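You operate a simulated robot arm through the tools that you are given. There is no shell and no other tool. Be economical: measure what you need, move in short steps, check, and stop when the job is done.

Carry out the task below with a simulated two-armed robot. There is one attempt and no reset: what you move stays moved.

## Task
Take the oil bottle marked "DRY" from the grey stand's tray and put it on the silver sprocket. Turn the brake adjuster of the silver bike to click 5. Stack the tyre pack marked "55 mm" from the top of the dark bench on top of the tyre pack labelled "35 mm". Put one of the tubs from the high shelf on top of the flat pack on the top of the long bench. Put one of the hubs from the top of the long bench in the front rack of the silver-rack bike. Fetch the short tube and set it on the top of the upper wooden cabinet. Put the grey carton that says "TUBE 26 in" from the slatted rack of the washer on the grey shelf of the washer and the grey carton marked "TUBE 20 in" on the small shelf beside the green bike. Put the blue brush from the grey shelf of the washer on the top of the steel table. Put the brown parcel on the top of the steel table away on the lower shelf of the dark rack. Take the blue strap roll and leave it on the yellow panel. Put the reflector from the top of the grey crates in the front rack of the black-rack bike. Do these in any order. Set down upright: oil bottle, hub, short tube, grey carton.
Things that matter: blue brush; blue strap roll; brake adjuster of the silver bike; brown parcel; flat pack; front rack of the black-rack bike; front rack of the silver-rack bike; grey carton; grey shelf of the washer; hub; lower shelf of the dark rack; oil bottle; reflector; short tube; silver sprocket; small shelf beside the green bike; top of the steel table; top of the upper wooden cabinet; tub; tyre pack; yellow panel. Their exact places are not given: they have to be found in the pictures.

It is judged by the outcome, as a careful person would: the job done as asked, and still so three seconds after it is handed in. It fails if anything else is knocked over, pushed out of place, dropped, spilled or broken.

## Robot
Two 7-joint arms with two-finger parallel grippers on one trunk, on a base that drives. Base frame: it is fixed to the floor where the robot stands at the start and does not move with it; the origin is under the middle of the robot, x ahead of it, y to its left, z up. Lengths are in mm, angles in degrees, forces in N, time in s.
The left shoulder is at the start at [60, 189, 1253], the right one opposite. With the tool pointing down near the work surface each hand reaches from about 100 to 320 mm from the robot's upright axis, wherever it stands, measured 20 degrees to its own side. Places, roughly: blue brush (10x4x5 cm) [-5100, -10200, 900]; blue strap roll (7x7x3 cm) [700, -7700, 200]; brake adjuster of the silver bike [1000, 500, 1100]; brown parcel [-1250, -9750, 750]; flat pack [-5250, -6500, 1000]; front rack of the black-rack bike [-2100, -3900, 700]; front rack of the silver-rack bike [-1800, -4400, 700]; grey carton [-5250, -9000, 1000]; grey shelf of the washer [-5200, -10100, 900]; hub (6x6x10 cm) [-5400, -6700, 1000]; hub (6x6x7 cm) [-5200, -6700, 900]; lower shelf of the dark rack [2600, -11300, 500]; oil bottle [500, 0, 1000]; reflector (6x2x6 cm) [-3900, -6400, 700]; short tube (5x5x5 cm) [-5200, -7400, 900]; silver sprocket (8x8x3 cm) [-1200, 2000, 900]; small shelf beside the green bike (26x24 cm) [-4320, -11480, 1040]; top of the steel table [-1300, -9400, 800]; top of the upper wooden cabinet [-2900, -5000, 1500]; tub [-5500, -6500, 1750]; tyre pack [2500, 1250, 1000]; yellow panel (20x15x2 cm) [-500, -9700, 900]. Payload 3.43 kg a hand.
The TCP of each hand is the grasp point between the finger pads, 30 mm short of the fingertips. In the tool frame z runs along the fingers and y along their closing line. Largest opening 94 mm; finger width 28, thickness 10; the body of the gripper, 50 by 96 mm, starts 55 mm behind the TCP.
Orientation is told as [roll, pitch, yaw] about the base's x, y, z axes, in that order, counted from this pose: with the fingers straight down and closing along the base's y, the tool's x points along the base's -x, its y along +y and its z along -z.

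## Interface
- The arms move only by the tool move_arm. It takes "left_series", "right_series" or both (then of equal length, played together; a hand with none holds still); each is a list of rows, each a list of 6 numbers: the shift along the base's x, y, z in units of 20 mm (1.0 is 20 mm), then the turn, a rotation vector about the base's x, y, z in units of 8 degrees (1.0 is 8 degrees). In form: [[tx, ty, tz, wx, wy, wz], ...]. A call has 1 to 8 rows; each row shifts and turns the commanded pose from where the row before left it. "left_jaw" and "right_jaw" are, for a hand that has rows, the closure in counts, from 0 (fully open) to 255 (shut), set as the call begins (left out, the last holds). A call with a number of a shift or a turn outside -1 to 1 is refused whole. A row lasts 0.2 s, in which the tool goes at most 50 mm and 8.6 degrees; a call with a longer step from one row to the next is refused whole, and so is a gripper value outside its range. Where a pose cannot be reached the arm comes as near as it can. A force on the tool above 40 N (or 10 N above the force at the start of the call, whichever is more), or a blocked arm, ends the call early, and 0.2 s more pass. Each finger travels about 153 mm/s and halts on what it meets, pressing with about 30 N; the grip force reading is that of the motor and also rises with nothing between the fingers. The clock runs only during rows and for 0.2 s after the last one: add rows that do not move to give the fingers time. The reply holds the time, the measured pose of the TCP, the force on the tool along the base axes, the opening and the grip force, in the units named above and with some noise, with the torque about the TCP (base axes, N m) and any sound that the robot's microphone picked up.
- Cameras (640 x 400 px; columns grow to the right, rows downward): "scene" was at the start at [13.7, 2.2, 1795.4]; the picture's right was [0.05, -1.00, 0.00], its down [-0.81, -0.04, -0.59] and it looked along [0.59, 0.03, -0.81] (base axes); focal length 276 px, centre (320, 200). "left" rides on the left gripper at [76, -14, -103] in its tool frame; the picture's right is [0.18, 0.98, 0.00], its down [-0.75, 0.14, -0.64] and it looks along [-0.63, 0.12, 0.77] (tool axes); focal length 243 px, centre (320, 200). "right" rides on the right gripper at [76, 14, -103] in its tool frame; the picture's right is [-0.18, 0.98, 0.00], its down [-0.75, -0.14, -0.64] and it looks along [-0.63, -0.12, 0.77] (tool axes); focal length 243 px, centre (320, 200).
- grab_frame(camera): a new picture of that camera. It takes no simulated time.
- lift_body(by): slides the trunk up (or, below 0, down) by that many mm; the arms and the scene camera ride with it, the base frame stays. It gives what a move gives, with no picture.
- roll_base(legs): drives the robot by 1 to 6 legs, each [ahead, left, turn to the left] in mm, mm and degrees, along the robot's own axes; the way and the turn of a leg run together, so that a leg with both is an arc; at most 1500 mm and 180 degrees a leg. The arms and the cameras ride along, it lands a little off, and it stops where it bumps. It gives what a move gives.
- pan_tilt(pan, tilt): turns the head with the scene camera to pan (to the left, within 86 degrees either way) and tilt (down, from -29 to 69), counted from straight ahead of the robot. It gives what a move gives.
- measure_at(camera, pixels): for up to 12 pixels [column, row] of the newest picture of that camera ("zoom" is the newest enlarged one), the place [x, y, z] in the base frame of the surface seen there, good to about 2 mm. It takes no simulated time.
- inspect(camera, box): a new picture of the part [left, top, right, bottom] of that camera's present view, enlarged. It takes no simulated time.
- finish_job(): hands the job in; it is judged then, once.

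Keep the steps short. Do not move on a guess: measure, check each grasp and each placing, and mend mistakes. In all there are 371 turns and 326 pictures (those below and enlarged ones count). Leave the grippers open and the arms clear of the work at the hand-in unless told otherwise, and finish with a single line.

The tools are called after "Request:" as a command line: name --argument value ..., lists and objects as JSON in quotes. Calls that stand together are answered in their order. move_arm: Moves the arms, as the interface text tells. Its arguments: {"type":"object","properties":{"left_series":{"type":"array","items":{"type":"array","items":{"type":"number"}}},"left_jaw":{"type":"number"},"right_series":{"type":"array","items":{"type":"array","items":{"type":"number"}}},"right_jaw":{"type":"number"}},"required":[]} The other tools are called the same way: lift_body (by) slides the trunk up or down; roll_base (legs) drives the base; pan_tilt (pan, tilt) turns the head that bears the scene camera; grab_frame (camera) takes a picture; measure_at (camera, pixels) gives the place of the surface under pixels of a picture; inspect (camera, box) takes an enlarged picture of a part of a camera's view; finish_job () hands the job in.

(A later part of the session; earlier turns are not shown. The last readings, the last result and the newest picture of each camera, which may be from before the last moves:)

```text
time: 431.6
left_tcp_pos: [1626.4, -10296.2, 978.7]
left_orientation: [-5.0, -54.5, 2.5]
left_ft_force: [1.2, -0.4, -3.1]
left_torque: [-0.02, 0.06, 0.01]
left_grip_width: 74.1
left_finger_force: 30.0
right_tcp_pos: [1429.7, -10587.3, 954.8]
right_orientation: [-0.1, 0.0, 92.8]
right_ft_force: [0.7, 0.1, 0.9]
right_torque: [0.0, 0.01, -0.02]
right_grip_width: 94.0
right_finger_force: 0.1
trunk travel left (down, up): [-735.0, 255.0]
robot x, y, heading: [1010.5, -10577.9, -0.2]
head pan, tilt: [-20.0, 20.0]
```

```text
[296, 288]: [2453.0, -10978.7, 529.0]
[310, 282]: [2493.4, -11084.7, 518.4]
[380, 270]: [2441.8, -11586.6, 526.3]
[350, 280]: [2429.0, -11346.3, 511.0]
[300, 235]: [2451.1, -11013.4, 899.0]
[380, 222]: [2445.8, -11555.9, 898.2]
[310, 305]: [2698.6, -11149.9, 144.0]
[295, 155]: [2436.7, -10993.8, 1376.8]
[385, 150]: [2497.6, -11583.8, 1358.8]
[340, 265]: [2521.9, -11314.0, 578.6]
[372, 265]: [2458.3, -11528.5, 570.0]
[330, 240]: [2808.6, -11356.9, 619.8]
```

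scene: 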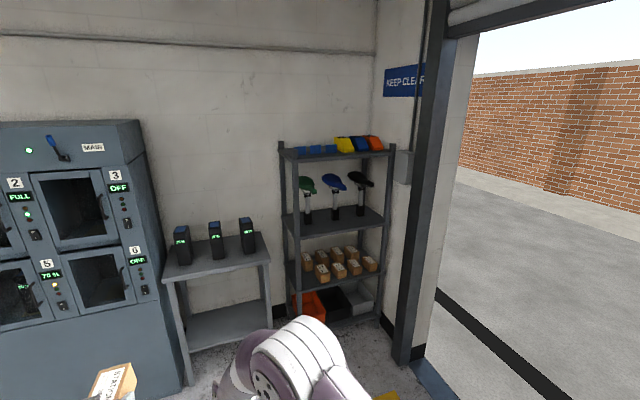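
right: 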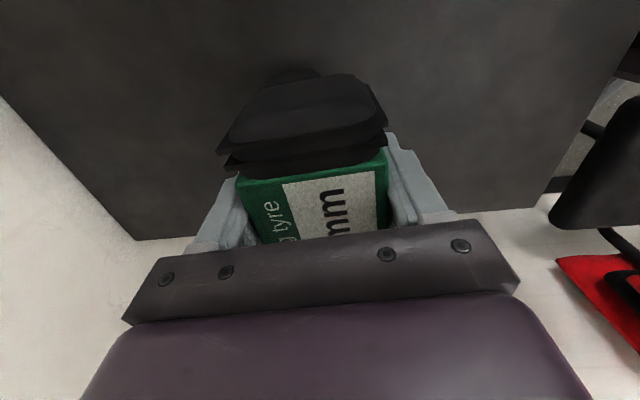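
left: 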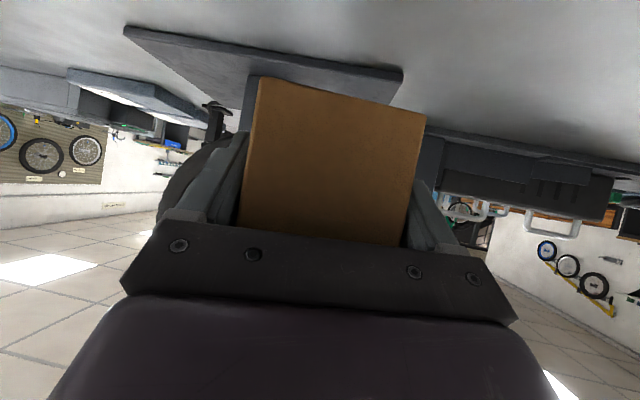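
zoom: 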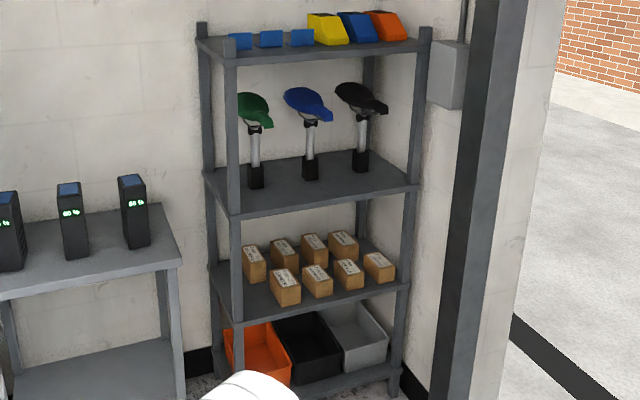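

The "lower shelf" is the one at z≈518 holding small parcels. I go nearer to find a free spot.

Request:
roll_base --legs '[[500, -720, 0]]'

Request:
lift_body --by -250

Request:
pan_tilt --pan 12 --tilt 30

Request:
grab_frame --camera "scene"

```text
time: 436.2
left_tcp_pos: [2114.4, -11010.9, 979.0]
left_orientation: [-4.9, -54.5, 2.3]
left_ft_force: [-0.3, -0.6, -3.0]
left_torque: [0.0, 0.1, 0.01]
left_grip_width: 74.5
left_finger_force: 30.4
right_tcp_pos: [1918.3, -11301.9, 955.2]
right_orientation: [-0.1, -0.1, 92.6]
right_ft_force: [0.8, -0.1, 0.1]
right_torque: [0.01, 0.0, -0.01]
right_grip_width: 93.9
right_finger_force: 0.0
trunk travel left (down, up): [-735.0, 255.0]
robot x, y, heading: [1499.3, -11290.6, -0.6]
head pan, tilt: [-20.0, 20.0]
```

```text
time: 438.8
left_tcp_pos: [2114.3, -11009.9, 729.0]
left_orientation: [-5.0, -54.5, 2.3]
left_ft_force: [0.0, 0.8, -3.2]
left_torque: [-0.03, 0.09, -0.02]
left_grip_width: 74.6
left_finger_force: 29.4
right_tcp_pos: [1917.5, -11302.1, 705.5]
right_orientation: [-0.2, 0.1, 92.6]
right_ft_force: [-0.1, -0.1, -0.3]
right_torque: [0.0, 0.01, 0.0]
right_grip_width: 93.9
right_finger_force: 0.0
trunk travel left (down, up): [-485.0, 505.0]
robot x, y, heading: [1499.7, -11289.5, -0.6]
head pan, tilt: [-20.0, 20.0]
```

```text
time: 439.7
left_tcp_pos: [2113.8, -11009.9, 727.7]
left_orientation: [-4.9, -54.5, 2.3]
left_ft_force: [0.3, 0.2, -3.0]
left_torque: [0.0, 0.03, 0.03]
left_grip_width: 74.1
left_finger_force: 30.3
right_tcp_pos: [1917.9, -11301.4, 704.5]
right_orientation: [-0.3, 0.0, 92.5]
right_ft_force: [0.7, -0.1, -0.6]
right_torque: [0.01, 0.0, -0.01]
right_grip_width: 93.8
right_finger_force: 0.1
trunk travel left (down, up): [-485.0, 505.0]
robot x, y, heading: [1496.8, -11286.9, -0.6]
head pan, tilt: [12.0, 30.0]
```

```text
186 pictures are left
```

scene: 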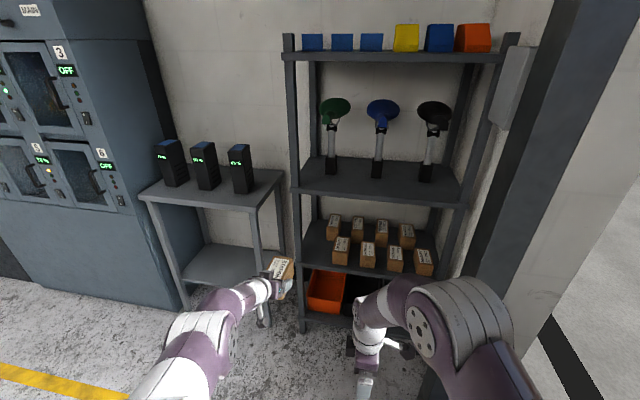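

Request:
inspect --camera "scene" --box '[285, 190, 445, 290]'

Request:
measure_at --camera "zoom" --pixels '[[190, 220], [220, 220], [310, 215], [300, 250], [185, 130], [230, 130], [90, 210], [150, 250], [100, 150], [600, 300], [45, 290], [80, 265]]'

```text
4.00 times, centred on (365, 240) of scene
```

zoom: 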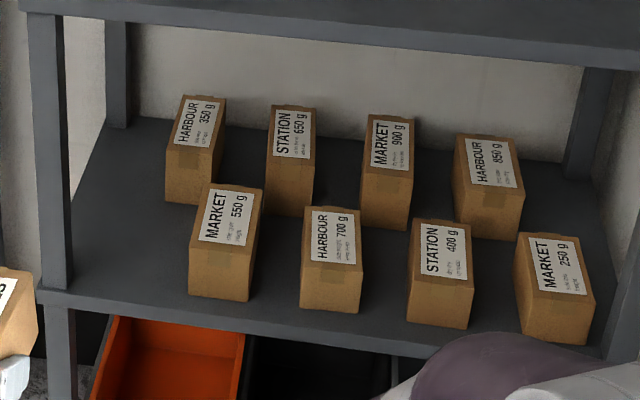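

```text
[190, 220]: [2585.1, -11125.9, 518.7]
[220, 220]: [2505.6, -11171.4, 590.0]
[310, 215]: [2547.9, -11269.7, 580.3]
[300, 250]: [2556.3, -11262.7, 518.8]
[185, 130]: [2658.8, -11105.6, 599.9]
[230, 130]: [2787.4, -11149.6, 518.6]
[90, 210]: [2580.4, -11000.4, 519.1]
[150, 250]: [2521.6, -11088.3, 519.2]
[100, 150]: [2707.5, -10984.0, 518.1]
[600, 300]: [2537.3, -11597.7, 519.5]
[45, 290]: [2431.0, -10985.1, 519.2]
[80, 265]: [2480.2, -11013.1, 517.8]
```

There's a free spot at the north end, centre about (2530,−11066). I align the heading, line up, lower to travel height, and approach to just in front of the rack.

Request:
roll_base --legs '[[0, 0, 3.5], [150, -99, 0]]'

Request:
lift_body --by -140

Request:
grab_frame --camera "left"

Request:
grab_frame --camera "scene"

```text
time: 441.7
left_tcp_pos: [2248.6, -11064.6, 728.9]
left_orientation: [-4.7, -54.5, 5.6]
left_ft_force: [0.7, -0.4, -3.3]
left_torque: [0.0, 0.06, 0.05]
left_grip_width: 74.3
left_finger_force: 29.9
right_tcp_pos: [2068.7, -11368.2, 705.0]
right_orientation: [-0.1, -0.2, 96.1]
right_ft_force: [0.4, -0.1, -0.8]
right_torque: [0.02, 0.01, 0.03]
right_grip_width: 93.7
right_finger_force: 0.0
trunk travel left (down, up): [-485.0, 505.0]
robot x, y, heading: [1648.4, -11383.6, 2.7]
head pan, tilt: [12.0, 30.0]
```

```text
time: 443.3
left_tcp_pos: [2248.3, -11065.5, 588.4]
left_orientation: [-4.9, -54.5, 5.7]
left_ft_force: [0.2, -0.8, -2.8]
left_torque: [0.0, 0.08, -0.01]
left_grip_width: 74.3
left_finger_force: 30.0
right_tcp_pos: [2068.5, -11368.6, 564.9]
right_orientation: [-0.2, 0.1, 96.1]
right_ft_force: [-1.6, 1.0, -0.4]
right_torque: [0.04, 0.01, -0.01]
right_grip_width: 94.1
right_finger_force: 0.0
trunk travel left (down, up): [-345.0, 645.0]
robot x, y, heading: [1650.8, -11380.1, 2.8]
head pan, tilt: [12.0, 30.0]
```

```text
184 pictures are left
```

left: 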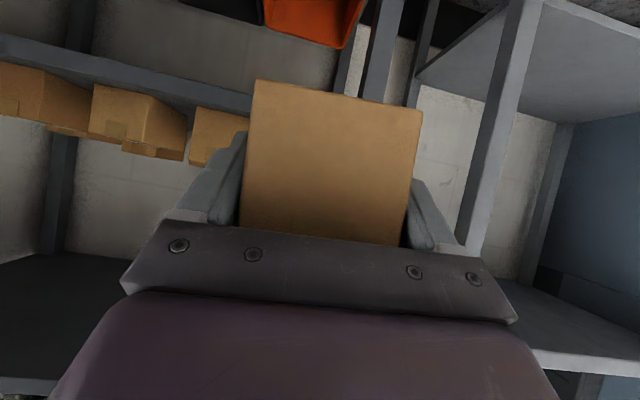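

```text
183 pictures are left
```

scene: 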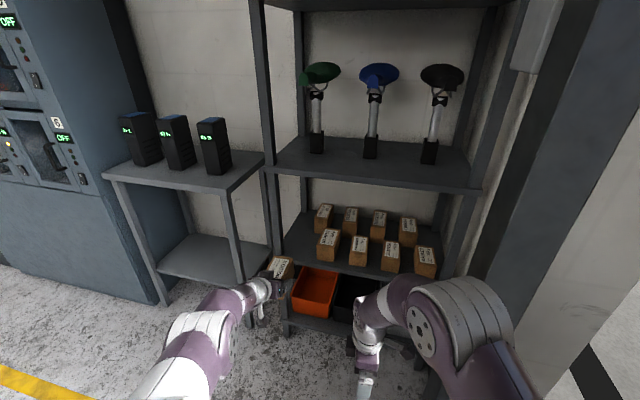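

Zoom to compare the held parcel with the front post and parcels.

Request:
inspect --camera "scene" --box '[245, 190, 365, 310]'

Request:
measure_at --camera "zoom" --pixels '[[185, 180], [205, 180], [215, 120], [330, 190], [345, 160], [285, 150], [195, 250], [245, 250], [300, 130]]'

```text
3.33 times, centred on (305, 250) of scene
```

zoom: 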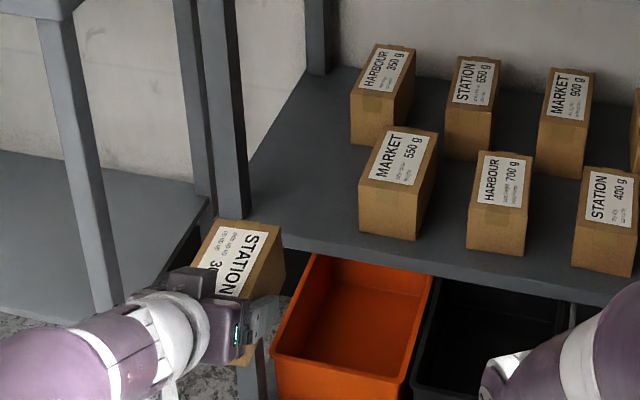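

```text
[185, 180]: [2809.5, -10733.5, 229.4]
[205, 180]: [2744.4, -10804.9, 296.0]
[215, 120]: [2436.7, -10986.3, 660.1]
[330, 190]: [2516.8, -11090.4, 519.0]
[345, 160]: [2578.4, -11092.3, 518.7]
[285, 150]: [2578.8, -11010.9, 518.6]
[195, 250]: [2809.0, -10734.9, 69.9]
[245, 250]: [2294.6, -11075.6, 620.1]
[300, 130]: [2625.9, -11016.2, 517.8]
```

Clearances are fine. Drive in 150 mm straight in x, check, then the remaining.

Request:
roll_base --legs '[[150, -8, 0]]'

Request:
inspect --camera "scene" --box '[245, 190, 365, 310]'

```text
time: 444.7
left_tcp_pos: [2401.5, -11064.1, 587.3]
left_orientation: [-4.9, -54.4, 5.9]
left_ft_force: [1.0, 0.7, -4.5]
left_torque: [-0.01, 0.08, 0.02]
left_grip_width: 74.7
left_finger_force: 29.6
right_tcp_pos: [2224.5, -11367.6, 564.2]
right_orientation: [-0.3, 0.0, 96.2]
right_ft_force: [-0.3, 0.3, -0.6]
right_torque: [0.01, 0.02, -0.01]
right_grip_width: 93.8
right_finger_force: 0.0
trunk travel left (down, up): [-345.0, 645.0]
robot x, y, heading: [1805.4, -11378.4, 3.0]
head pan, tilt: [12.0, 30.0]
```

```text
3.33 times, centred on (305, 250) of scene
```

zoom: 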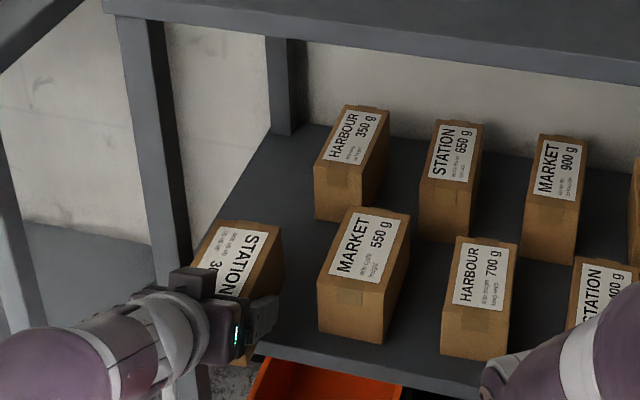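

Measure the gap between the parcel's north edge and the post.

Request:
measure_at --camera "zoom" --pixels '[[215, 232], [205, 255], [278, 235], [180, 200], [188, 230], [160, 200], [330, 300], [325, 330], [270, 290]]'

```text
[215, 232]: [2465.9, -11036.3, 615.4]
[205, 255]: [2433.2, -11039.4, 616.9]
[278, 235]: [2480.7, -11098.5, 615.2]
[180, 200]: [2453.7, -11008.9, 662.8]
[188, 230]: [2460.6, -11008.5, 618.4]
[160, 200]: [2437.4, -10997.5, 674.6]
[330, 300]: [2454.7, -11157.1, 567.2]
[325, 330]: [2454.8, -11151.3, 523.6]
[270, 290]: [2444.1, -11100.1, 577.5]
```

Shift 10 mm to the south and drive in 105 mm, then lower.

Request:
roll_base --legs '[[0, -10, 0], [105, -5, 0]]'

Request:
lift_body --by -24

Request:
inspect --camera "scene" --box '[225, 190, 385, 310]'

```text
time: 446.2
left_tcp_pos: [2491.9, -11103.8, 587.2]
left_orientation: [-4.9, -54.5, 2.8]
left_ft_force: [-0.3, 1.2, -3.2]
left_torque: [-0.01, 0.14, -0.02]
left_grip_width: 74.2
left_finger_force: 29.7
right_tcp_pos: [2297.3, -11399.8, 565.2]
right_orientation: [-0.1, 0.0, 93.3]
right_ft_force: [-0.3, -2.1, 0.5]
right_torque: [0.07, 0.0, -0.04]
right_grip_width: 93.9
right_finger_force: 0.0
trunk travel left (down, up): [-345.0, 645.0]
robot x, y, heading: [1879.2, -11392.6, 0.1]
head pan, tilt: [12.0, 30.0]
```

```text
time: 446.9
left_tcp_pos: [2491.7, -11104.8, 564.6]
left_orientation: [-4.8, -54.5, 2.8]
left_ft_force: [-0.4, 0.9, -2.2]
left_torque: [-0.01, 0.06, 0.0]
left_grip_width: 74.2
left_finger_force: 29.3
right_tcp_pos: [2299.3, -11399.3, 541.1]
right_orientation: [-0.1, 0.0, 93.4]
right_ft_force: [-0.1, 0.5, 0.1]
right_torque: [-0.01, -0.05, 0.02]
right_grip_width: 94.1
right_finger_force: 0.0
trunk travel left (down, up): [-321.0, 669.0]
robot x, y, heading: [1875.4, -11392.2, -0.0]
head pan, tilt: [12.0, 30.0]
```

```text
3.33 times, centred on (305, 250) of scene
```

zoom: 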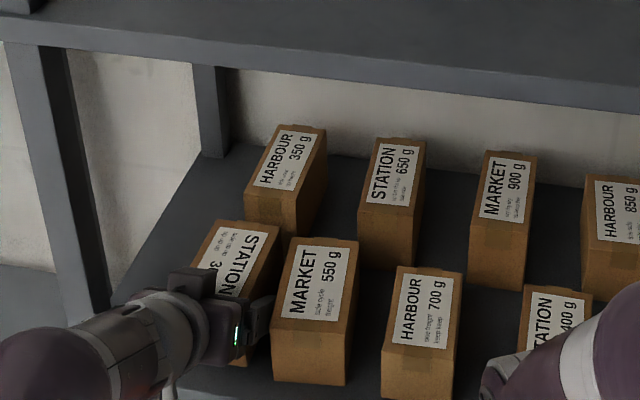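

The base landed turned by 3° and the hand is 30 mm too far south, close to "MARKET 550". I raise, and shift north.

Request:
measure_at --camera "zoom" --pixels '[[275, 345], [280, 300], [272, 370], [350, 280], [345, 370], [245, 210], [270, 290], [340, 245]]'

Request:
lift_body --by 20

Request:
move_arm --left_series '[[0, 0.5, 0, 0, 0, 0.1], [0, 0.5, 0, 0, 0, 0.1], [0, 0.5, 0, 0, 0, 0.1], [0, 0, 0, 0, 0, 0]]'

Request:
inspect --camera "scene" --box '[225, 190, 385, 310]'

```text
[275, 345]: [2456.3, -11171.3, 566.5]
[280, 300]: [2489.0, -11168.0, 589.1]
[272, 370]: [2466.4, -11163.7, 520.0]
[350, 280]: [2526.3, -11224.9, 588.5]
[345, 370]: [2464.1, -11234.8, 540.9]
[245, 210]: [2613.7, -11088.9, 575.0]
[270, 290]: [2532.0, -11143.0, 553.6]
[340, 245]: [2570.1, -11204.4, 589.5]
```

```text
time: 447.6
left_tcp_pos: [2491.9, -11105.2, 583.1]
left_orientation: [-4.9, -54.4, 2.9]
left_ft_force: [0.7, 0.6, -2.7]
left_torque: [-0.04, 0.09, 0.03]
left_grip_width: 74.2
left_finger_force: 29.9
right_tcp_pos: [2297.6, -11398.1, 561.0]
right_orientation: [-0.2, 0.0, 93.3]
right_ft_force: [-0.3, -0.6, 0.5]
right_torque: [0.01, 0.03, -0.01]
right_grip_width: 93.9
right_finger_force: 0.0
trunk travel left (down, up): [-341.0, 649.0]
robot x, y, heading: [1874.5, -11390.7, 0.0]
head pan, tilt: [12.0, 30.0]
```

```text
time: 448.6
left_tcp_pos: [2491.3, -11075.7, 584.1]
left_orientation: [-4.9, -54.5, 5.4]
left_ft_force: [1.3, 0.1, -2.4]
left_torque: [-0.02, 0.08, 0.02]
left_grip_width: 74.4
left_finger_force: 30.1
right_tcp_pos: [2297.3, -11398.2, 560.9]
right_orientation: [-0.3, -0.1, 93.2]
right_ft_force: [-0.4, 0.7, -0.2]
right_torque: [-0.02, -0.03, 0.0]
right_grip_width: 94.0
right_finger_force: 0.0
trunk travel left (down, up): [-341.0, 649.0]
robot x, y, heading: [1879.1, -11392.7, 0.3]
head pan, tilt: [12.0, 30.0]
```

```text
3.33 times, centred on (305, 250) of scene
```

zoom: 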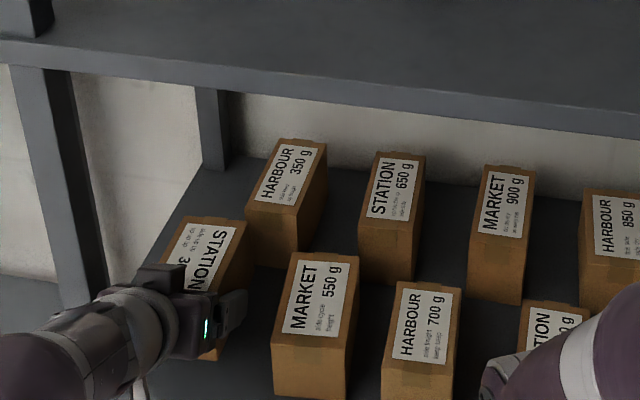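

Check whether MARKET 550 was nudged: its front-left edge was at (2454,−11151).

Request:
measure_at --camera "zoom" --pixels '[[275, 360], [277, 380], [345, 380], [340, 395], [384, 385], [300, 260], [345, 268], [425, 290], [247, 230], [250, 205]]'

```text
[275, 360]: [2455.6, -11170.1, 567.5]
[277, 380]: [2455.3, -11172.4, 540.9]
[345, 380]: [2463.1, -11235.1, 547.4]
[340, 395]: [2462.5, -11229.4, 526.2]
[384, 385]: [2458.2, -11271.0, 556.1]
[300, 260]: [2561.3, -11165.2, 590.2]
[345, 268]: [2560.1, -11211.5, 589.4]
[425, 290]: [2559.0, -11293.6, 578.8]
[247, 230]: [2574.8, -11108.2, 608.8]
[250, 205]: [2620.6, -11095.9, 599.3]
```

MARKET 550 was nudged about 20 mm south. I'll set my parcel down first, then put MARKET 550 back. Lower to contact.

Request:
lift_body --by -24

Request:
lift_body --by -2.5

Request:
inspect --camera "scene" --box '[225, 190, 385, 310]'

```text
time: 449.3
left_tcp_pos: [2490.8, -11074.8, 560.6]
left_orientation: [-4.8, -54.5, 5.4]
left_ft_force: [1.1, 0.8, -0.4]
left_torque: [0.13, -0.17, -0.02]
left_grip_width: 74.1
left_finger_force: 30.0
right_tcp_pos: [2298.5, -11398.9, 537.5]
right_orientation: [-0.1, 0.0, 93.4]
right_ft_force: [-0.3, 0.7, -0.8]
right_torque: [-0.02, -0.01, -0.01]
right_grip_width: 93.7
right_finger_force: 0.0
trunk travel left (down, up): [-317.0, 673.0]
robot x, y, heading: [1877.1, -11393.0, -0.2]
head pan, tilt: [12.0, 30.0]
```

```text
time: 449.8
left_tcp_pos: [2491.1, -11074.9, 559.3]
left_orientation: [-4.7, -54.8, 5.2]
left_ft_force: [-1.0, 0.5, 7.4]
left_torque: [0.39, -0.82, 0.05]
left_grip_width: 74.2
left_finger_force: 30.2
right_tcp_pos: [2297.8, -11399.5, 535.7]
right_orientation: [-0.4, 0.0, 93.2]
right_ft_force: [-0.4, -0.2, -0.7]
right_torque: [-0.03, 0.01, 0.01]
right_grip_width: 93.9
right_finger_force: 0.2
trunk travel left (down, up): [-315.0, 676.0]
robot x, y, heading: [1878.3, -11390.8, 0.0]
head pan, tilt: [12.0, 30.0]
```

```text
3.33 times, centred on (305, 250) of scene
```

zoom: 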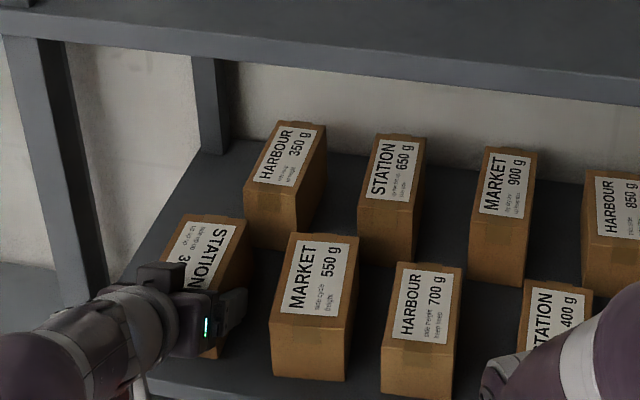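

Contact. Open and back out.

Request:
move_arm --left_series '[[0, 0, 0, 0, 0, 0], [0, 0, 0, 0, 0, 0], [0, 0, 0, 0, 0, 0]]' --left_jaw 15

Request:
roll_base --legs '[[-170, 0, 0]]'

Request:
grab_frame --camera "scene"

Request:
inspect --camera "scene" --box '[225, 170, 385, 290]'

```text
time: 450.6
left_tcp_pos: [2491.3, -11074.4, 557.9]
left_orientation: [-4.8, -54.5, 5.3]
left_ft_force: [0.1, 0.2, 0.5]
left_torque: [-0.01, 0.01, -0.01]
left_grip_width: 88.7
left_finger_force: 0.0
right_tcp_pos: [2299.1, -11399.1, 536.0]
right_orientation: [-0.2, 0.0, 93.3]
right_ft_force: [0.8, 0.3, -0.9]
right_torque: [0.01, 0.02, 0.01]
right_grip_width: 93.9
right_finger_force: 0.1
trunk travel left (down, up): [-315.0, 676.0]
robot x, y, heading: [1877.5, -11395.5, 0.1]
head pan, tilt: [12.0, 30.0]
```

```text
time: 452.1
left_tcp_pos: [2321.7, -11075.0, 558.8]
left_orientation: [-4.8, -54.6, 5.3]
left_ft_force: [0.1, 0.1, 0.4]
left_torque: [0.0, -0.03, -0.02]
left_grip_width: 88.6
left_finger_force: 0.1
right_tcp_pos: [2128.0, -11399.1, 535.8]
right_orientation: [-0.2, 0.1, 93.2]
right_ft_force: [-0.3, 0.2, -0.2]
right_torque: [-0.01, 0.01, -0.01]
right_grip_width: 94.0
right_finger_force: 0.0
trunk travel left (down, up): [-315.0, 676.0]
robot x, y, heading: [1710.8, -11393.3, -0.3]
head pan, tilt: [12.0, 30.0]
```

```text
177 pictures are left
```

scene: 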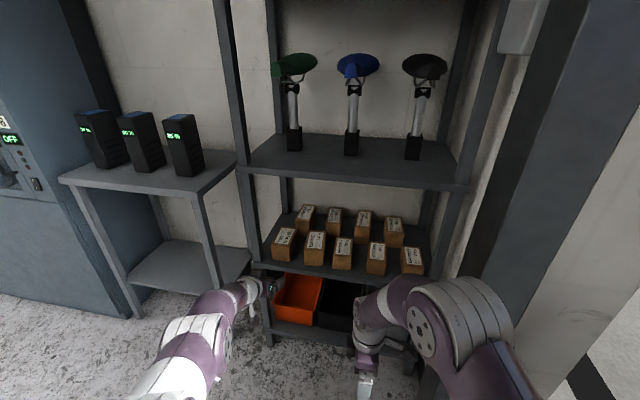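

```text
3.33 times, centred on (305, 230) of scene
```

zoom: 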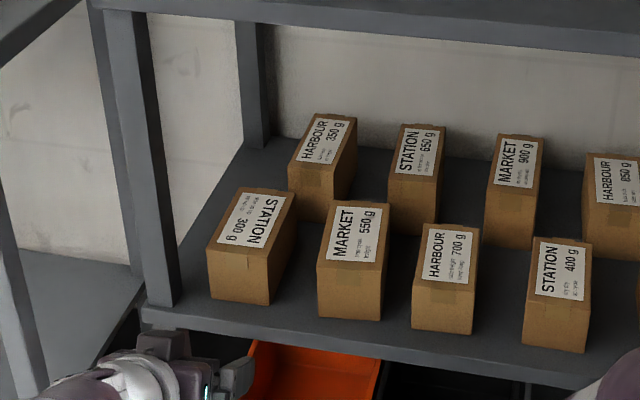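

My parcel is in place. Now measure MARKET 550's present pose.

Request:
measure_at --camera "zoom" --pixels '[[322, 256], [381, 260], [329, 206], [384, 208], [322, 300], [378, 310], [418, 270], [470, 290], [290, 210], [262, 270], [415, 320]]'

```text
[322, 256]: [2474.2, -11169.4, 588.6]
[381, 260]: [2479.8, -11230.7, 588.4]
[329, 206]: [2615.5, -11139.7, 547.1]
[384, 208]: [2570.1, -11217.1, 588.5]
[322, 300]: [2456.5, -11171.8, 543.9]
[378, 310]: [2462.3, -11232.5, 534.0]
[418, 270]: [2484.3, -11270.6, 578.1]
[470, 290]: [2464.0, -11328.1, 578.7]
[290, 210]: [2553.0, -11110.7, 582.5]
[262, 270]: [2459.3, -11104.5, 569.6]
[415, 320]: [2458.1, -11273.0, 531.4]
```

MARKET 550 is turned ~8° and its centre ~16 mm south. I'll grasp it gently and move it back: strafe right 123 and check alignment.

Request:
roll_base --legs '[[0, -123, 0]]'

Request:
move_arm --left_series '[[0, 0, 0, 0, 0, 0], [0, 0, 0, 0, 0, 0]]' --left_jaw 0

Request:
grab_frame --camera "left"

```text
time: 453.1
left_tcp_pos: [2322.6, -11139.4, 557.2]
left_orientation: [-4.9, -54.7, 5.1]
left_ft_force: [-0.5, -0.4, 0.3]
left_torque: [0.0, -0.01, 0.02]
left_grip_width: 88.5
left_finger_force: 0.0
right_tcp_pos: [2130.0, -11452.7, 536.1]
right_orientation: [-0.8, -0.7, 93.2]
right_ft_force: [0.1, 1.8, 0.0]
right_torque: [-0.14, 0.01, -0.03]
right_grip_width: 94.1
right_finger_force: 0.0
trunk travel left (down, up): [-315.0, 676.0]
robot x, y, heading: [1712.3, -11456.0, -0.4]
head pan, tilt: [12.0, 30.0]
stopped in leg 1: the force on the tool passed its limit at 143 N (the readings are from after the stop); the commanded pose is now the measured one
```

```text
time: 453.7
left_tcp_pos: [2322.4, -11138.9, 559.5]
left_orientation: [-4.9, -54.6, 5.2]
left_ft_force: [-0.7, -0.3, 0.9]
left_torque: [0.01, 0.0, -0.04]
left_grip_width: 94.0
left_finger_force: 0.2
right_tcp_pos: [2129.6, -11455.1, 536.5]
right_orientation: [-0.8, -0.8, 93.3]
right_ft_force: [-0.4, 3.8, 0.4]
right_torque: [-0.39, -0.05, -0.01]
right_grip_width: 93.9
right_finger_force: 0.0
trunk travel left (down, up): [-315.0, 676.0]
robot x, y, heading: [1706.9, -11453.2, 0.2]
head pan, tilt: [12.0, 30.0]
```

```text
175 pictures are left
```

left: 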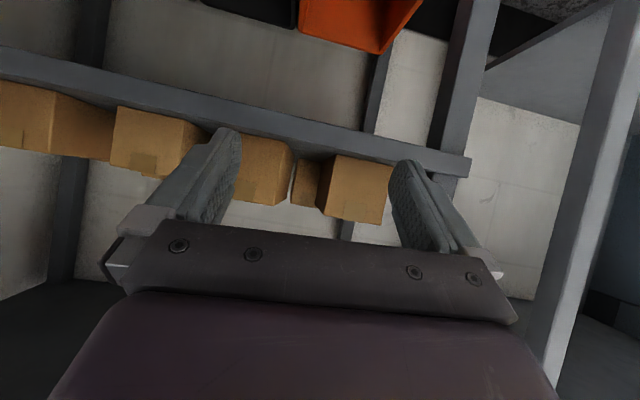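

My right hand touched the door pillar. I move it inward (north) 140 mm, away from the pillar.

Request:
move_arm --right_series '[[0, 1, 0, 0, 0, 0], [-0.3, 1, 0, 0, 0, 0], [-0.3, 1, 0, 0, 0, 0], [-0.5, 1, 0, 0, 0, 0], [-0.5, 1, 0, 0, 0, 0], [-0.5, 1, 0, 0, 0, 0], [-0.5, 1, 0, 0, 0, 0]]'

Request:
pan_tilt --pan -40 --tilt 35

Request:
grab_frame --camera "scene"

```text
time: 455.3
left_tcp_pos: [2322.9, -11138.2, 558.3]
left_orientation: [-5.0, -54.6, 5.3]
left_ft_force: [-0.4, -0.5, -0.4]
left_torque: [-0.02, -0.02, 0.01]
left_grip_width: 93.9
left_finger_force: 0.0
right_tcp_pos: [2075.9, -11312.3, 535.9]
right_orientation: [-0.8, -0.6, 93.2]
right_ft_force: [0.2, 0.6, -0.2]
right_torque: [0.0, 0.04, 0.0]
right_grip_width: 93.8
right_finger_force: 0.0
trunk travel left (down, up): [-315.0, 676.0]
robot x, y, heading: [1707.5, -11450.5, -0.1]
head pan, tilt: [12.0, 30.0]
```

```text
time: 456.5
left_tcp_pos: [2323.2, -11138.4, 558.1]
left_orientation: [-4.9, -54.7, 5.2]
left_ft_force: [0.2, 0.2, 0.7]
left_torque: [0.02, 0.01, 0.0]
left_grip_width: 93.9
left_finger_force: 0.0
right_tcp_pos: [2077.6, -11313.1, 536.5]
right_orientation: [-0.8, -0.8, 93.2]
right_ft_force: [-0.6, 0.0, -0.5]
right_torque: [0.01, -0.03, 0.0]
right_grip_width: 94.0
right_finger_force: 0.0
trunk travel left (down, up): [-315.0, 676.0]
robot x, y, heading: [1708.6, -11456.0, -0.2]
head pan, tilt: [-40.0, 35.0]
```

```text
174 pictures are left
```

scene: 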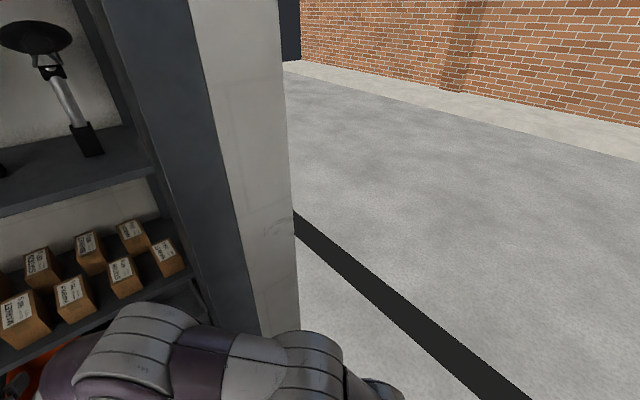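

The elbow is near the pillar, so I'll use the arm for the last 60 mm rather than the base.

Request:
move_arm --left_series '[[0, -1, 0, 0, 0, 0], [0, -1, 0, 0, 0, 0], [0, -0.95, 0, 0, 0, 0], [0, 0, 0, 0, 0, 0]]'

Request:
pan_tilt --pan 20 --tilt 35

Request:
grab_frame --camera "left"

Request:
inspect --camera "scene" --box '[220, 150, 420, 310]'

```text
time: 457.5
left_tcp_pos: [2322.5, -11197.3, 557.8]
left_orientation: [-4.8, -54.6, 5.2]
left_ft_force: [1.1, -0.3, 0.5]
left_torque: [-0.01, 0.01, 0.0]
left_grip_width: 94.1
left_finger_force: 0.0
right_tcp_pos: [2077.2, -11313.3, 535.9]
right_orientation: [-0.8, -0.7, 93.1]
right_ft_force: [0.7, 0.7, 0.0]
right_torque: [0.0, -0.01, 0.03]
right_grip_width: 93.9
right_finger_force: 0.0
trunk travel left (down, up): [-315.0, 676.0]
robot x, y, heading: [1711.0, -11455.1, 0.1]
head pan, tilt: [-40.0, 35.0]
```

```text
time: 458.8
left_tcp_pos: [2322.8, -11196.5, 557.4]
left_orientation: [-4.9, -54.6, 5.2]
left_ft_force: [0.0, 0.4, 0.4]
left_torque: [-0.02, -0.03, -0.01]
left_grip_width: 94.0
left_finger_force: 0.0
right_tcp_pos: [2076.2, -11312.9, 536.5]
right_orientation: [-0.8, -0.7, 93.1]
right_ft_force: [0.9, -0.1, -0.9]
right_torque: [-0.03, -0.02, 0.0]
right_grip_width: 93.8
right_finger_force: 0.0
trunk travel left (down, up): [-315.0, 676.0]
robot x, y, heading: [1711.2, -11453.6, -0.2]
head pan, tilt: [20.0, 35.0]
```

```text
173 pictures are left
```

left: 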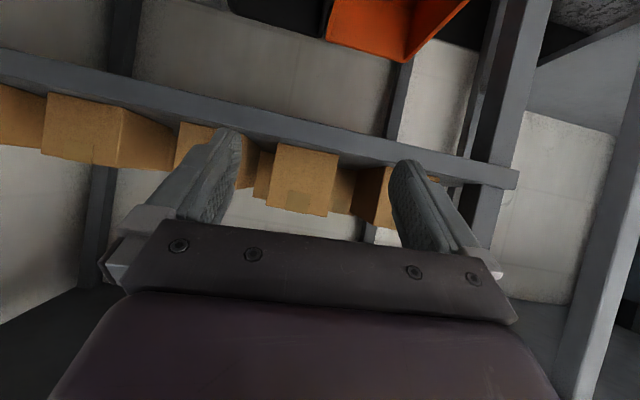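

```text
2.50 times, centred on (320, 230) of scene
```

zoom: 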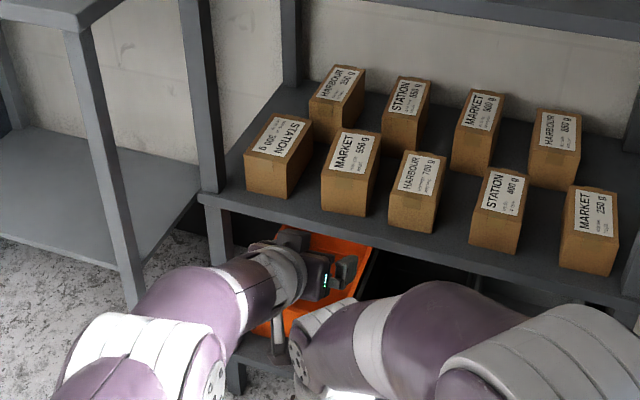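

Centred. I advance with the arm (not the base) toward MARKET 550.

Request:
move_arm --left_series '[[0.7, 0, 0, 0, 0, 0], [0.7, 0, 0, 0, 0, 0], [0.7, 0, 0, 0, 0, 0], [0.7, 0, 0, 0, 0, 0]]'

```text
time: 459.8
left_tcp_pos: [2379.3, -11196.3, 557.9]
left_orientation: [-4.8, -54.6, 5.2]
left_ft_force: [-0.3, -0.1, 0.1]
left_torque: [-0.01, -0.01, -0.01]
left_grip_width: 94.2
left_finger_force: 0.0
right_tcp_pos: [2077.9, -11312.5, 536.3]
right_orientation: [-0.8, -0.8, 93.3]
right_ft_force: [0.7, 0.1, 0.3]
right_torque: [0.0, -0.02, 0.0]
right_grip_width: 93.8
right_finger_force: 0.1
trunk travel left (down, up): [-315.0, 676.0]
robot x, y, heading: [1710.6, -11452.0, 0.2]
head pan, tilt: [20.0, 35.0]
```

Request:
move_arm --left_series '[[0.7, 0, 0, 0, 0, 0], [0.7, 0, 0, 0, 0, 0], [0.7, 0, 0, 0, 0, 0], [0.7, 0, 0, 0, 0, 0], [0.7, 0, 0, 0, 0, 0], [0.7, 0, 0, 0, 0, 0], [0.7, 0, 0, 0, 0, 0]]'

Request:
inspect --camera "scene" --box '[260, 150, 420, 270]'

```text
time: 461.4
left_tcp_pos: [2475.7, -11196.2, 558.6]
left_orientation: [-5.0, -54.6, 5.2]
left_ft_force: [-0.7, -0.4, 0.1]
left_torque: [0.02, 0.0, 0.01]
left_grip_width: 93.9
left_finger_force: 0.1
right_tcp_pos: [2077.2, -11313.9, 535.9]
right_orientation: [-0.8, -0.7, 93.1]
right_ft_force: [-0.8, 0.1, -0.2]
right_torque: [0.02, 0.01, -0.01]
right_grip_width: 93.8
right_finger_force: 0.0
trunk travel left (down, up): [-315.0, 676.0]
robot x, y, heading: [1709.5, -11455.3, -0.3]
head pan, tilt: [20.0, 35.0]
```

```text
3.33 times, centred on (340, 210) of scene
```

zoom: 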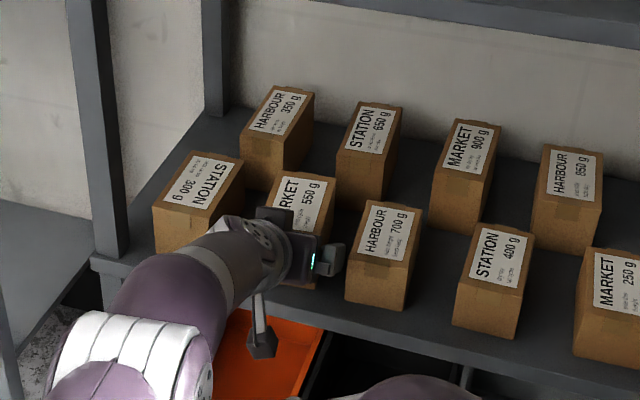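

In place. Advance 14 mm, close, raise 3 mm, shift 16 mm north, lower, release.

Request:
move_arm --left_series '[[0.7, 0, 0, 0, 0, 0], [0, 0, 0, 0, 0, 0]]'

Request:
move_arm --left_series '[[0, 0, 0, 0, 0, 0], [0, 0, 0, 0, 0, 0], [0, 0, 0, 0, 0, 0]]' --left_jaw 255

Request:
inspect --camera "scene" --box '[260, 150, 420, 270]'

Request:
measure_at --camera "zoom" --pixels '[[275, 180], [325, 185], [290, 200], [333, 182], [330, 210]]'

```text
time: 462.0
left_tcp_pos: [2490.7, -11197.0, 557.8]
left_orientation: [-4.9, -54.6, 5.2]
left_ft_force: [0.1, -0.4, -0.2]
left_torque: [-0.02, 0.03, 0.03]
left_grip_width: 94.0
left_finger_force: 0.1
right_tcp_pos: [2077.6, -11313.4, 536.2]
right_orientation: [-0.8, -0.7, 93.3]
right_ft_force: [1.0, -0.2, -0.8]
right_torque: [-0.01, -0.04, -0.03]
right_grip_width: 94.2
right_finger_force: 0.0
trunk travel left (down, up): [-315.0, 676.0]
robot x, y, heading: [1711.9, -11455.2, -0.3]
head pan, tilt: [20.0, 35.0]
```

```text
time: 462.8
left_tcp_pos: [2490.7, -11197.5, 559.2]
left_orientation: [-4.8, -54.7, 5.3]
left_ft_force: [-0.5, 2.5, 2.5]
left_torque: [0.36, -0.02, 0.12]
left_grip_width: 75.0
left_finger_force: 30.6
right_tcp_pos: [2076.1, -11312.9, 536.0]
right_orientation: [-0.9, -0.8, 93.2]
right_ft_force: [0.0, 0.0, -0.1]
right_torque: [0.03, 0.01, -0.01]
right_grip_width: 94.0
right_finger_force: 0.1
trunk travel left (down, up): [-315.0, 676.0]
robot x, y, heading: [1704.9, -11455.8, -0.1]
head pan, tilt: [20.0, 35.0]
```

```text
3.33 times, centred on (340, 210) of scene
```

zoom: 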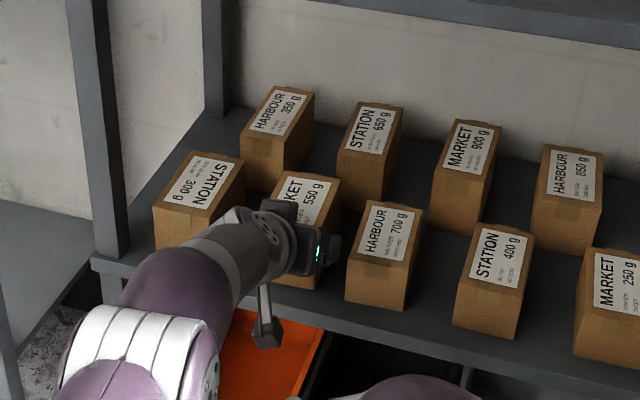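

```text
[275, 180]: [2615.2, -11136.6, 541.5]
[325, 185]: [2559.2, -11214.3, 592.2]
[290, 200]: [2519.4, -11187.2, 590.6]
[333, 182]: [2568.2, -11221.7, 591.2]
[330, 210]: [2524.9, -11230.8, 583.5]
```

Shift it 13 mm north.

Request:
move_arm --left_series '[[0, 0, 0.2, 0, 0, 0], [0, 0.65, 0, 0, 0, 0], [0, 0, -0.18, 0, 0, 0], [0, 0, 0, 0, 0, 0]]'

Request:
move_arm --left_series '[[0, 0, 0, 0, 0, 0], [0, 0, 0, 0, 0, 0], [0, 0, 0, 0, 0, 0]]' --left_jaw 15

Request:
move_arm --left_series '[[-1, 0, 0, 0, 0, 0], [-1, 0, 0, 0, 0, 0], [-1, 0, 0, 0, 0, 0], [-1, 0, 0, 0, 0, 0], [-1, 0, 0, 0, 0, 0], [-1, 0, 0, 0, 0, 0], [-1, 0, 0, 0, 0, 0], [-1, 0, 0, 0, 0, 0]]'

Request:
inspect --camera "scene" --box '[260, 150, 420, 270]'

Request:
measure_at --camera "zoom" --pixels '[[265, 225], [262, 250], [320, 255], [315, 275], [270, 190], [335, 190], [350, 270], [185, 210], [240, 180]]'

```text
time: 463.8
left_tcp_pos: [2490.3, -11185.5, 560.0]
left_orientation: [-4.9, -54.6, 5.2]
left_ft_force: [-1.4, 0.1, 0.2]
left_torque: [0.15, 0.36, 0.08]
left_grip_width: 74.2
left_finger_force: 29.8
right_tcp_pos: [2077.4, -11313.2, 537.1]
right_orientation: [-0.8, -0.7, 93.3]
right_ft_force: [-0.6, 0.0, 0.0]
right_torque: [0.01, 0.01, 0.0]
right_grip_width: 94.0
right_finger_force: 0.1
trunk travel left (down, up): [-315.0, 676.0]
robot x, y, heading: [1707.1, -11455.2, 0.0]
head pan, tilt: [20.0, 35.0]
```

```text
time: 464.6
left_tcp_pos: [2491.2, -11185.0, 558.6]
left_orientation: [-4.9, -54.6, 5.2]
left_ft_force: [-0.2, 0.7, 0.3]
left_torque: [0.02, 0.04, -0.01]
left_grip_width: 88.6
left_finger_force: 0.1
right_tcp_pos: [2077.8, -11313.7, 536.0]
right_orientation: [-0.8, -0.7, 93.1]
right_ft_force: [0.1, 0.8, 0.5]
right_torque: [0.01, -0.01, -0.02]
right_grip_width: 93.9
right_finger_force: 0.0
trunk travel left (down, up): [-315.0, 676.0]
robot x, y, heading: [1710.1, -11453.1, 0.1]
head pan, tilt: [20.0, 35.0]
```

```text
time: 466.4
left_tcp_pos: [2329.1, -11184.9, 558.3]
left_orientation: [-4.9, -54.6, 5.2]
left_ft_force: [0.5, 0.4, -0.4]
left_torque: [-0.02, 0.01, -0.02]
left_grip_width: 88.4
left_finger_force: 0.1
left hand out of reach, approached as far as the arm can: row 7
right_tcp_pos: [2076.0, -11312.6, 537.0]
right_orientation: [-0.9, -0.7, 93.2]
right_ft_force: [0.2, 0.7, 0.2]
right_torque: [0.0, 0.06, 0.01]
right_grip_width: 94.1
right_finger_force: 0.1
trunk travel left (down, up): [-315.0, 676.0]
robot x, y, heading: [1707.7, -11454.1, -0.2]
head pan, tilt: [20.0, 35.0]
```

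```text
3.33 times, centred on (340, 210) of scene
```

zoom: 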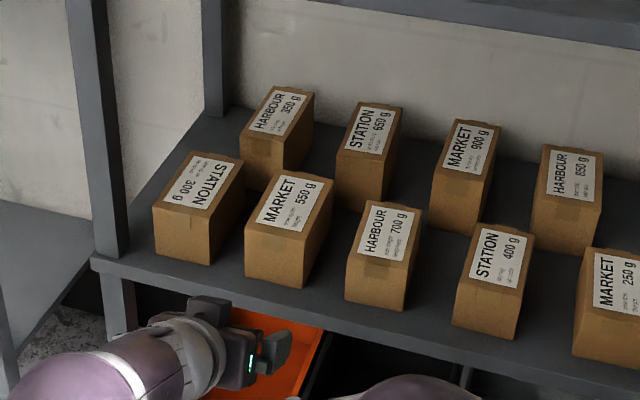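

```text
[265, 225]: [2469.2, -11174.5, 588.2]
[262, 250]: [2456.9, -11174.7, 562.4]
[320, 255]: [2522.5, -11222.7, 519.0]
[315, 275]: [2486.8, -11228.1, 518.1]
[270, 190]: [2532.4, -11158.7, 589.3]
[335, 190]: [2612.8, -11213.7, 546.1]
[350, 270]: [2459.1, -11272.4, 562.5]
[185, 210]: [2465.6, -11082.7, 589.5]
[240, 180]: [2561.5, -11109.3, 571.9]
```

MARKET 550 is back in line (within ~10 mm). Now leave: back off, raise the trunk, turn west and drive along y≈−10450.

Request:
roll_base --legs '[[-450, 100, 0], [0, 0, 90], [850, 0, 0], [0, 0, 90]]'

Request:
lift_body --by 400

Request:
lift_body --by 200

Request:
pan_tilt --pan 0 --tilt 20

Request:
grab_frame --camera "scene"

```text
time: 480.9
left_tcp_pos: [632.9, -10783.2, 558.4]
left_orientation: [-5.0, -54.5, -174.5]
left_ft_force: [-0.4, -0.2, -0.2]
left_torque: [-0.02, 0.01, -0.03]
left_grip_width: 88.5
left_finger_force: 0.0
right_tcp_pos: [885.3, -10652.4, 536.1]
right_orientation: [-0.7, -0.7, -86.6]
right_ft_force: [0.5, 1.4, 0.5]
right_torque: [0.01, 0.03, 0.01]
right_grip_width: 94.0
right_finger_force: 0.1
trunk travel left (down, up): [-315.0, 676.0]
robot x, y, heading: [1251.4, -10508.6, -179.9]
head pan, tilt: [20.0, 35.0]
```

```text
time: 484.8
left_tcp_pos: [632.1, -10782.8, 958.1]
left_orientation: [-4.8, -54.5, -174.6]
left_ft_force: [-0.6, -0.6, -0.1]
left_torque: [0.01, 0.0, -0.04]
left_grip_width: 88.5
left_finger_force: 0.0
right_tcp_pos: [885.3, -10651.4, 936.3]
right_orientation: [-0.8, -0.7, -86.7]
right_ft_force: [0.3, 0.8, 0.5]
right_torque: [-0.01, -0.01, 0.0]
right_grip_width: 94.1
right_finger_force: 0.1
trunk travel left (down, up): [-714.0, 275.0]
robot x, y, heading: [1251.7, -10510.4, -179.6]
head pan, tilt: [20.0, 35.0]
```

```text
time: 486.9
left_tcp_pos: [633.2, -10782.7, 1159.1]
left_orientation: [-4.9, -54.5, -174.5]
left_ft_force: [0.9, 0.4, 0.0]
left_torque: [-0.04, 0.01, 0.02]
left_grip_width: 88.5
left_finger_force: 0.0
right_tcp_pos: [885.5, -10652.6, 1136.9]
right_orientation: [-0.8, -0.7, -86.6]
right_ft_force: [-0.7, 0.1, -0.9]
right_torque: [0.03, -0.01, 0.02]
right_grip_width: 94.1
right_finger_force: 0.1
trunk travel left (down, up): [-914.0, 76.0]
robot x, y, heading: [1255.1, -10507.3, -179.9]
head pan, tilt: [20.0, 35.0]
```

```text
time: 487.8
left_tcp_pos: [632.4, -10783.0, 1158.2]
left_orientation: [-4.9, -54.6, -174.5]
left_ft_force: [-0.6, -0.5, -0.6]
left_torque: [-0.02, -0.02, 0.0]
left_grip_width: 88.5
left_finger_force: 0.1
right_tcp_pos: [885.5, -10652.3, 1135.4]
right_orientation: [-0.7, -0.7, -86.6]
right_ft_force: [-0.2, -0.5, 0.1]
right_torque: [-0.03, -0.01, 0.0]
right_grip_width: 94.3
right_finger_force: 0.0
trunk travel left (down, up): [-914.0, 76.0]
robot x, y, heading: [1253.9, -10509.6, -180.0]
head pan, tilt: [0.0, 20.0]
```

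```text
168 pictures are left
```

scene: 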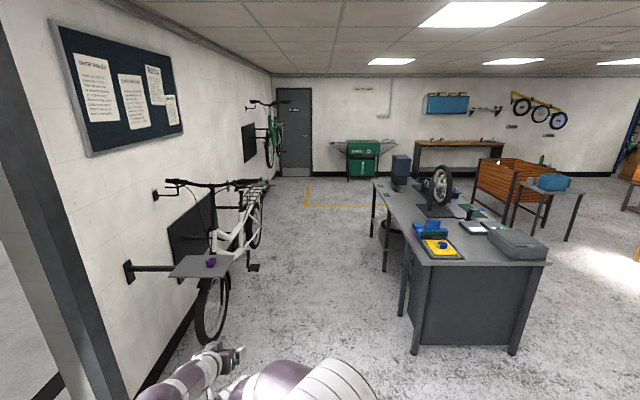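

The green washer is ahead. Measure the wall bike's small shelf for clearance.

Request:
measure_at --camera "scene" --pixels '[[230, 262], [175, 272], [265, 185], [270, 120], [340, 145], [385, 142], [362, 175], [430, 250], [300, 210], [520, 70]]'

Request:
inspect --camera "scene" --box '[230, 80, 410, 200]'

```text
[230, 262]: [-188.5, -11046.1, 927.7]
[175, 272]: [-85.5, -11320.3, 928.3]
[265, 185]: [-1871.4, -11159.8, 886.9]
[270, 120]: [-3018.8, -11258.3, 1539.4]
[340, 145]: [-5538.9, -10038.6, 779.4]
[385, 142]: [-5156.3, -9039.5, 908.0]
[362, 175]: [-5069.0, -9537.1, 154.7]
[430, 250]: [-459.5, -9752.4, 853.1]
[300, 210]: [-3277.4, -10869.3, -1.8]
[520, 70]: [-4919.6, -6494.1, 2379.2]
```

```text
3.33 times, centred on (320, 140) of scene
```

zoom: 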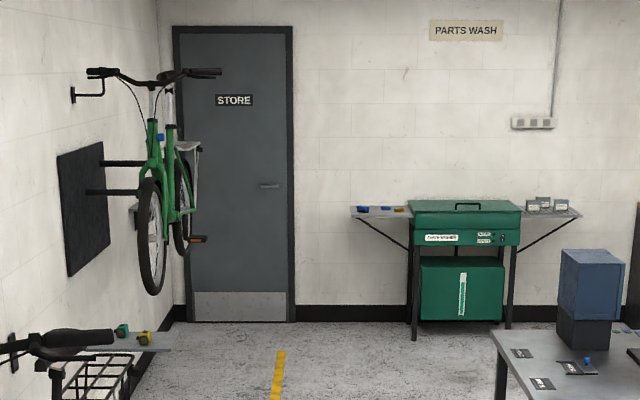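

Clear path. Drive west to x≈−4150 at y≈−10300.

Request:
roll_base --legs '[[1400, -200, 0], [1400, 0, 0], [1400, 0, 0], [1200, 0, 0]]'

Request:
pan_tilt --pan -5 --tilt 30

Request:
grab_frame --camera "scene"

```text
time: 513.3
left_tcp_pos: [-4704.5, -10539.2, 1158.8]
left_orientation: [-4.9, -54.6, -176.0]
left_ft_force: [0.8, -0.4, 0.3]
left_torque: [-0.02, 0.03, 0.01]
left_grip_width: 88.4
left_finger_force: 0.1
right_tcp_pos: [-4448.5, -10415.2, 1136.2]
right_orientation: [-0.8, -0.7, -88.0]
right_ft_force: [-0.2, -0.8, -1.1]
right_torque: [-0.01, -0.01, -0.01]
right_grip_width: 93.7
right_finger_force: 0.0
trunk travel left (down, up): [-914.0, 76.0]
robot x, y, heading: [-4076.5, -10282.0, 178.9]
head pan, tilt: [0.0, 20.0]
```

```text
time: 514.0
left_tcp_pos: [-4705.1, -10538.9, 1157.8]
left_orientation: [-4.9, -54.6, -176.0]
left_ft_force: [0.2, 0.1, 0.9]
left_torque: [-0.01, 0.03, -0.03]
left_grip_width: 88.4
left_finger_force: 0.0
right_tcp_pos: [-4448.9, -10415.9, 1136.7]
right_orientation: [-0.8, -0.6, -88.0]
right_ft_force: [0.4, -0.7, 0.9]
right_torque: [0.0, 0.03, 0.01]
right_grip_width: 93.9
right_finger_force: 0.0
trunk travel left (down, up): [-914.0, 76.0]
robot x, y, heading: [-4078.9, -10280.6, 178.6]
head pan, tilt: [-5.0, 30.0]
```

```text
166 pictures are left
```

scene: 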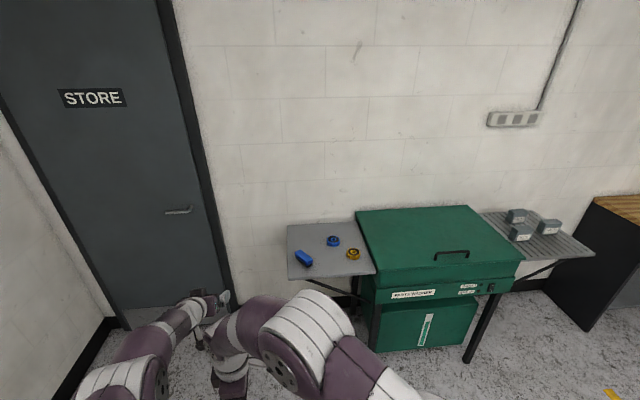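

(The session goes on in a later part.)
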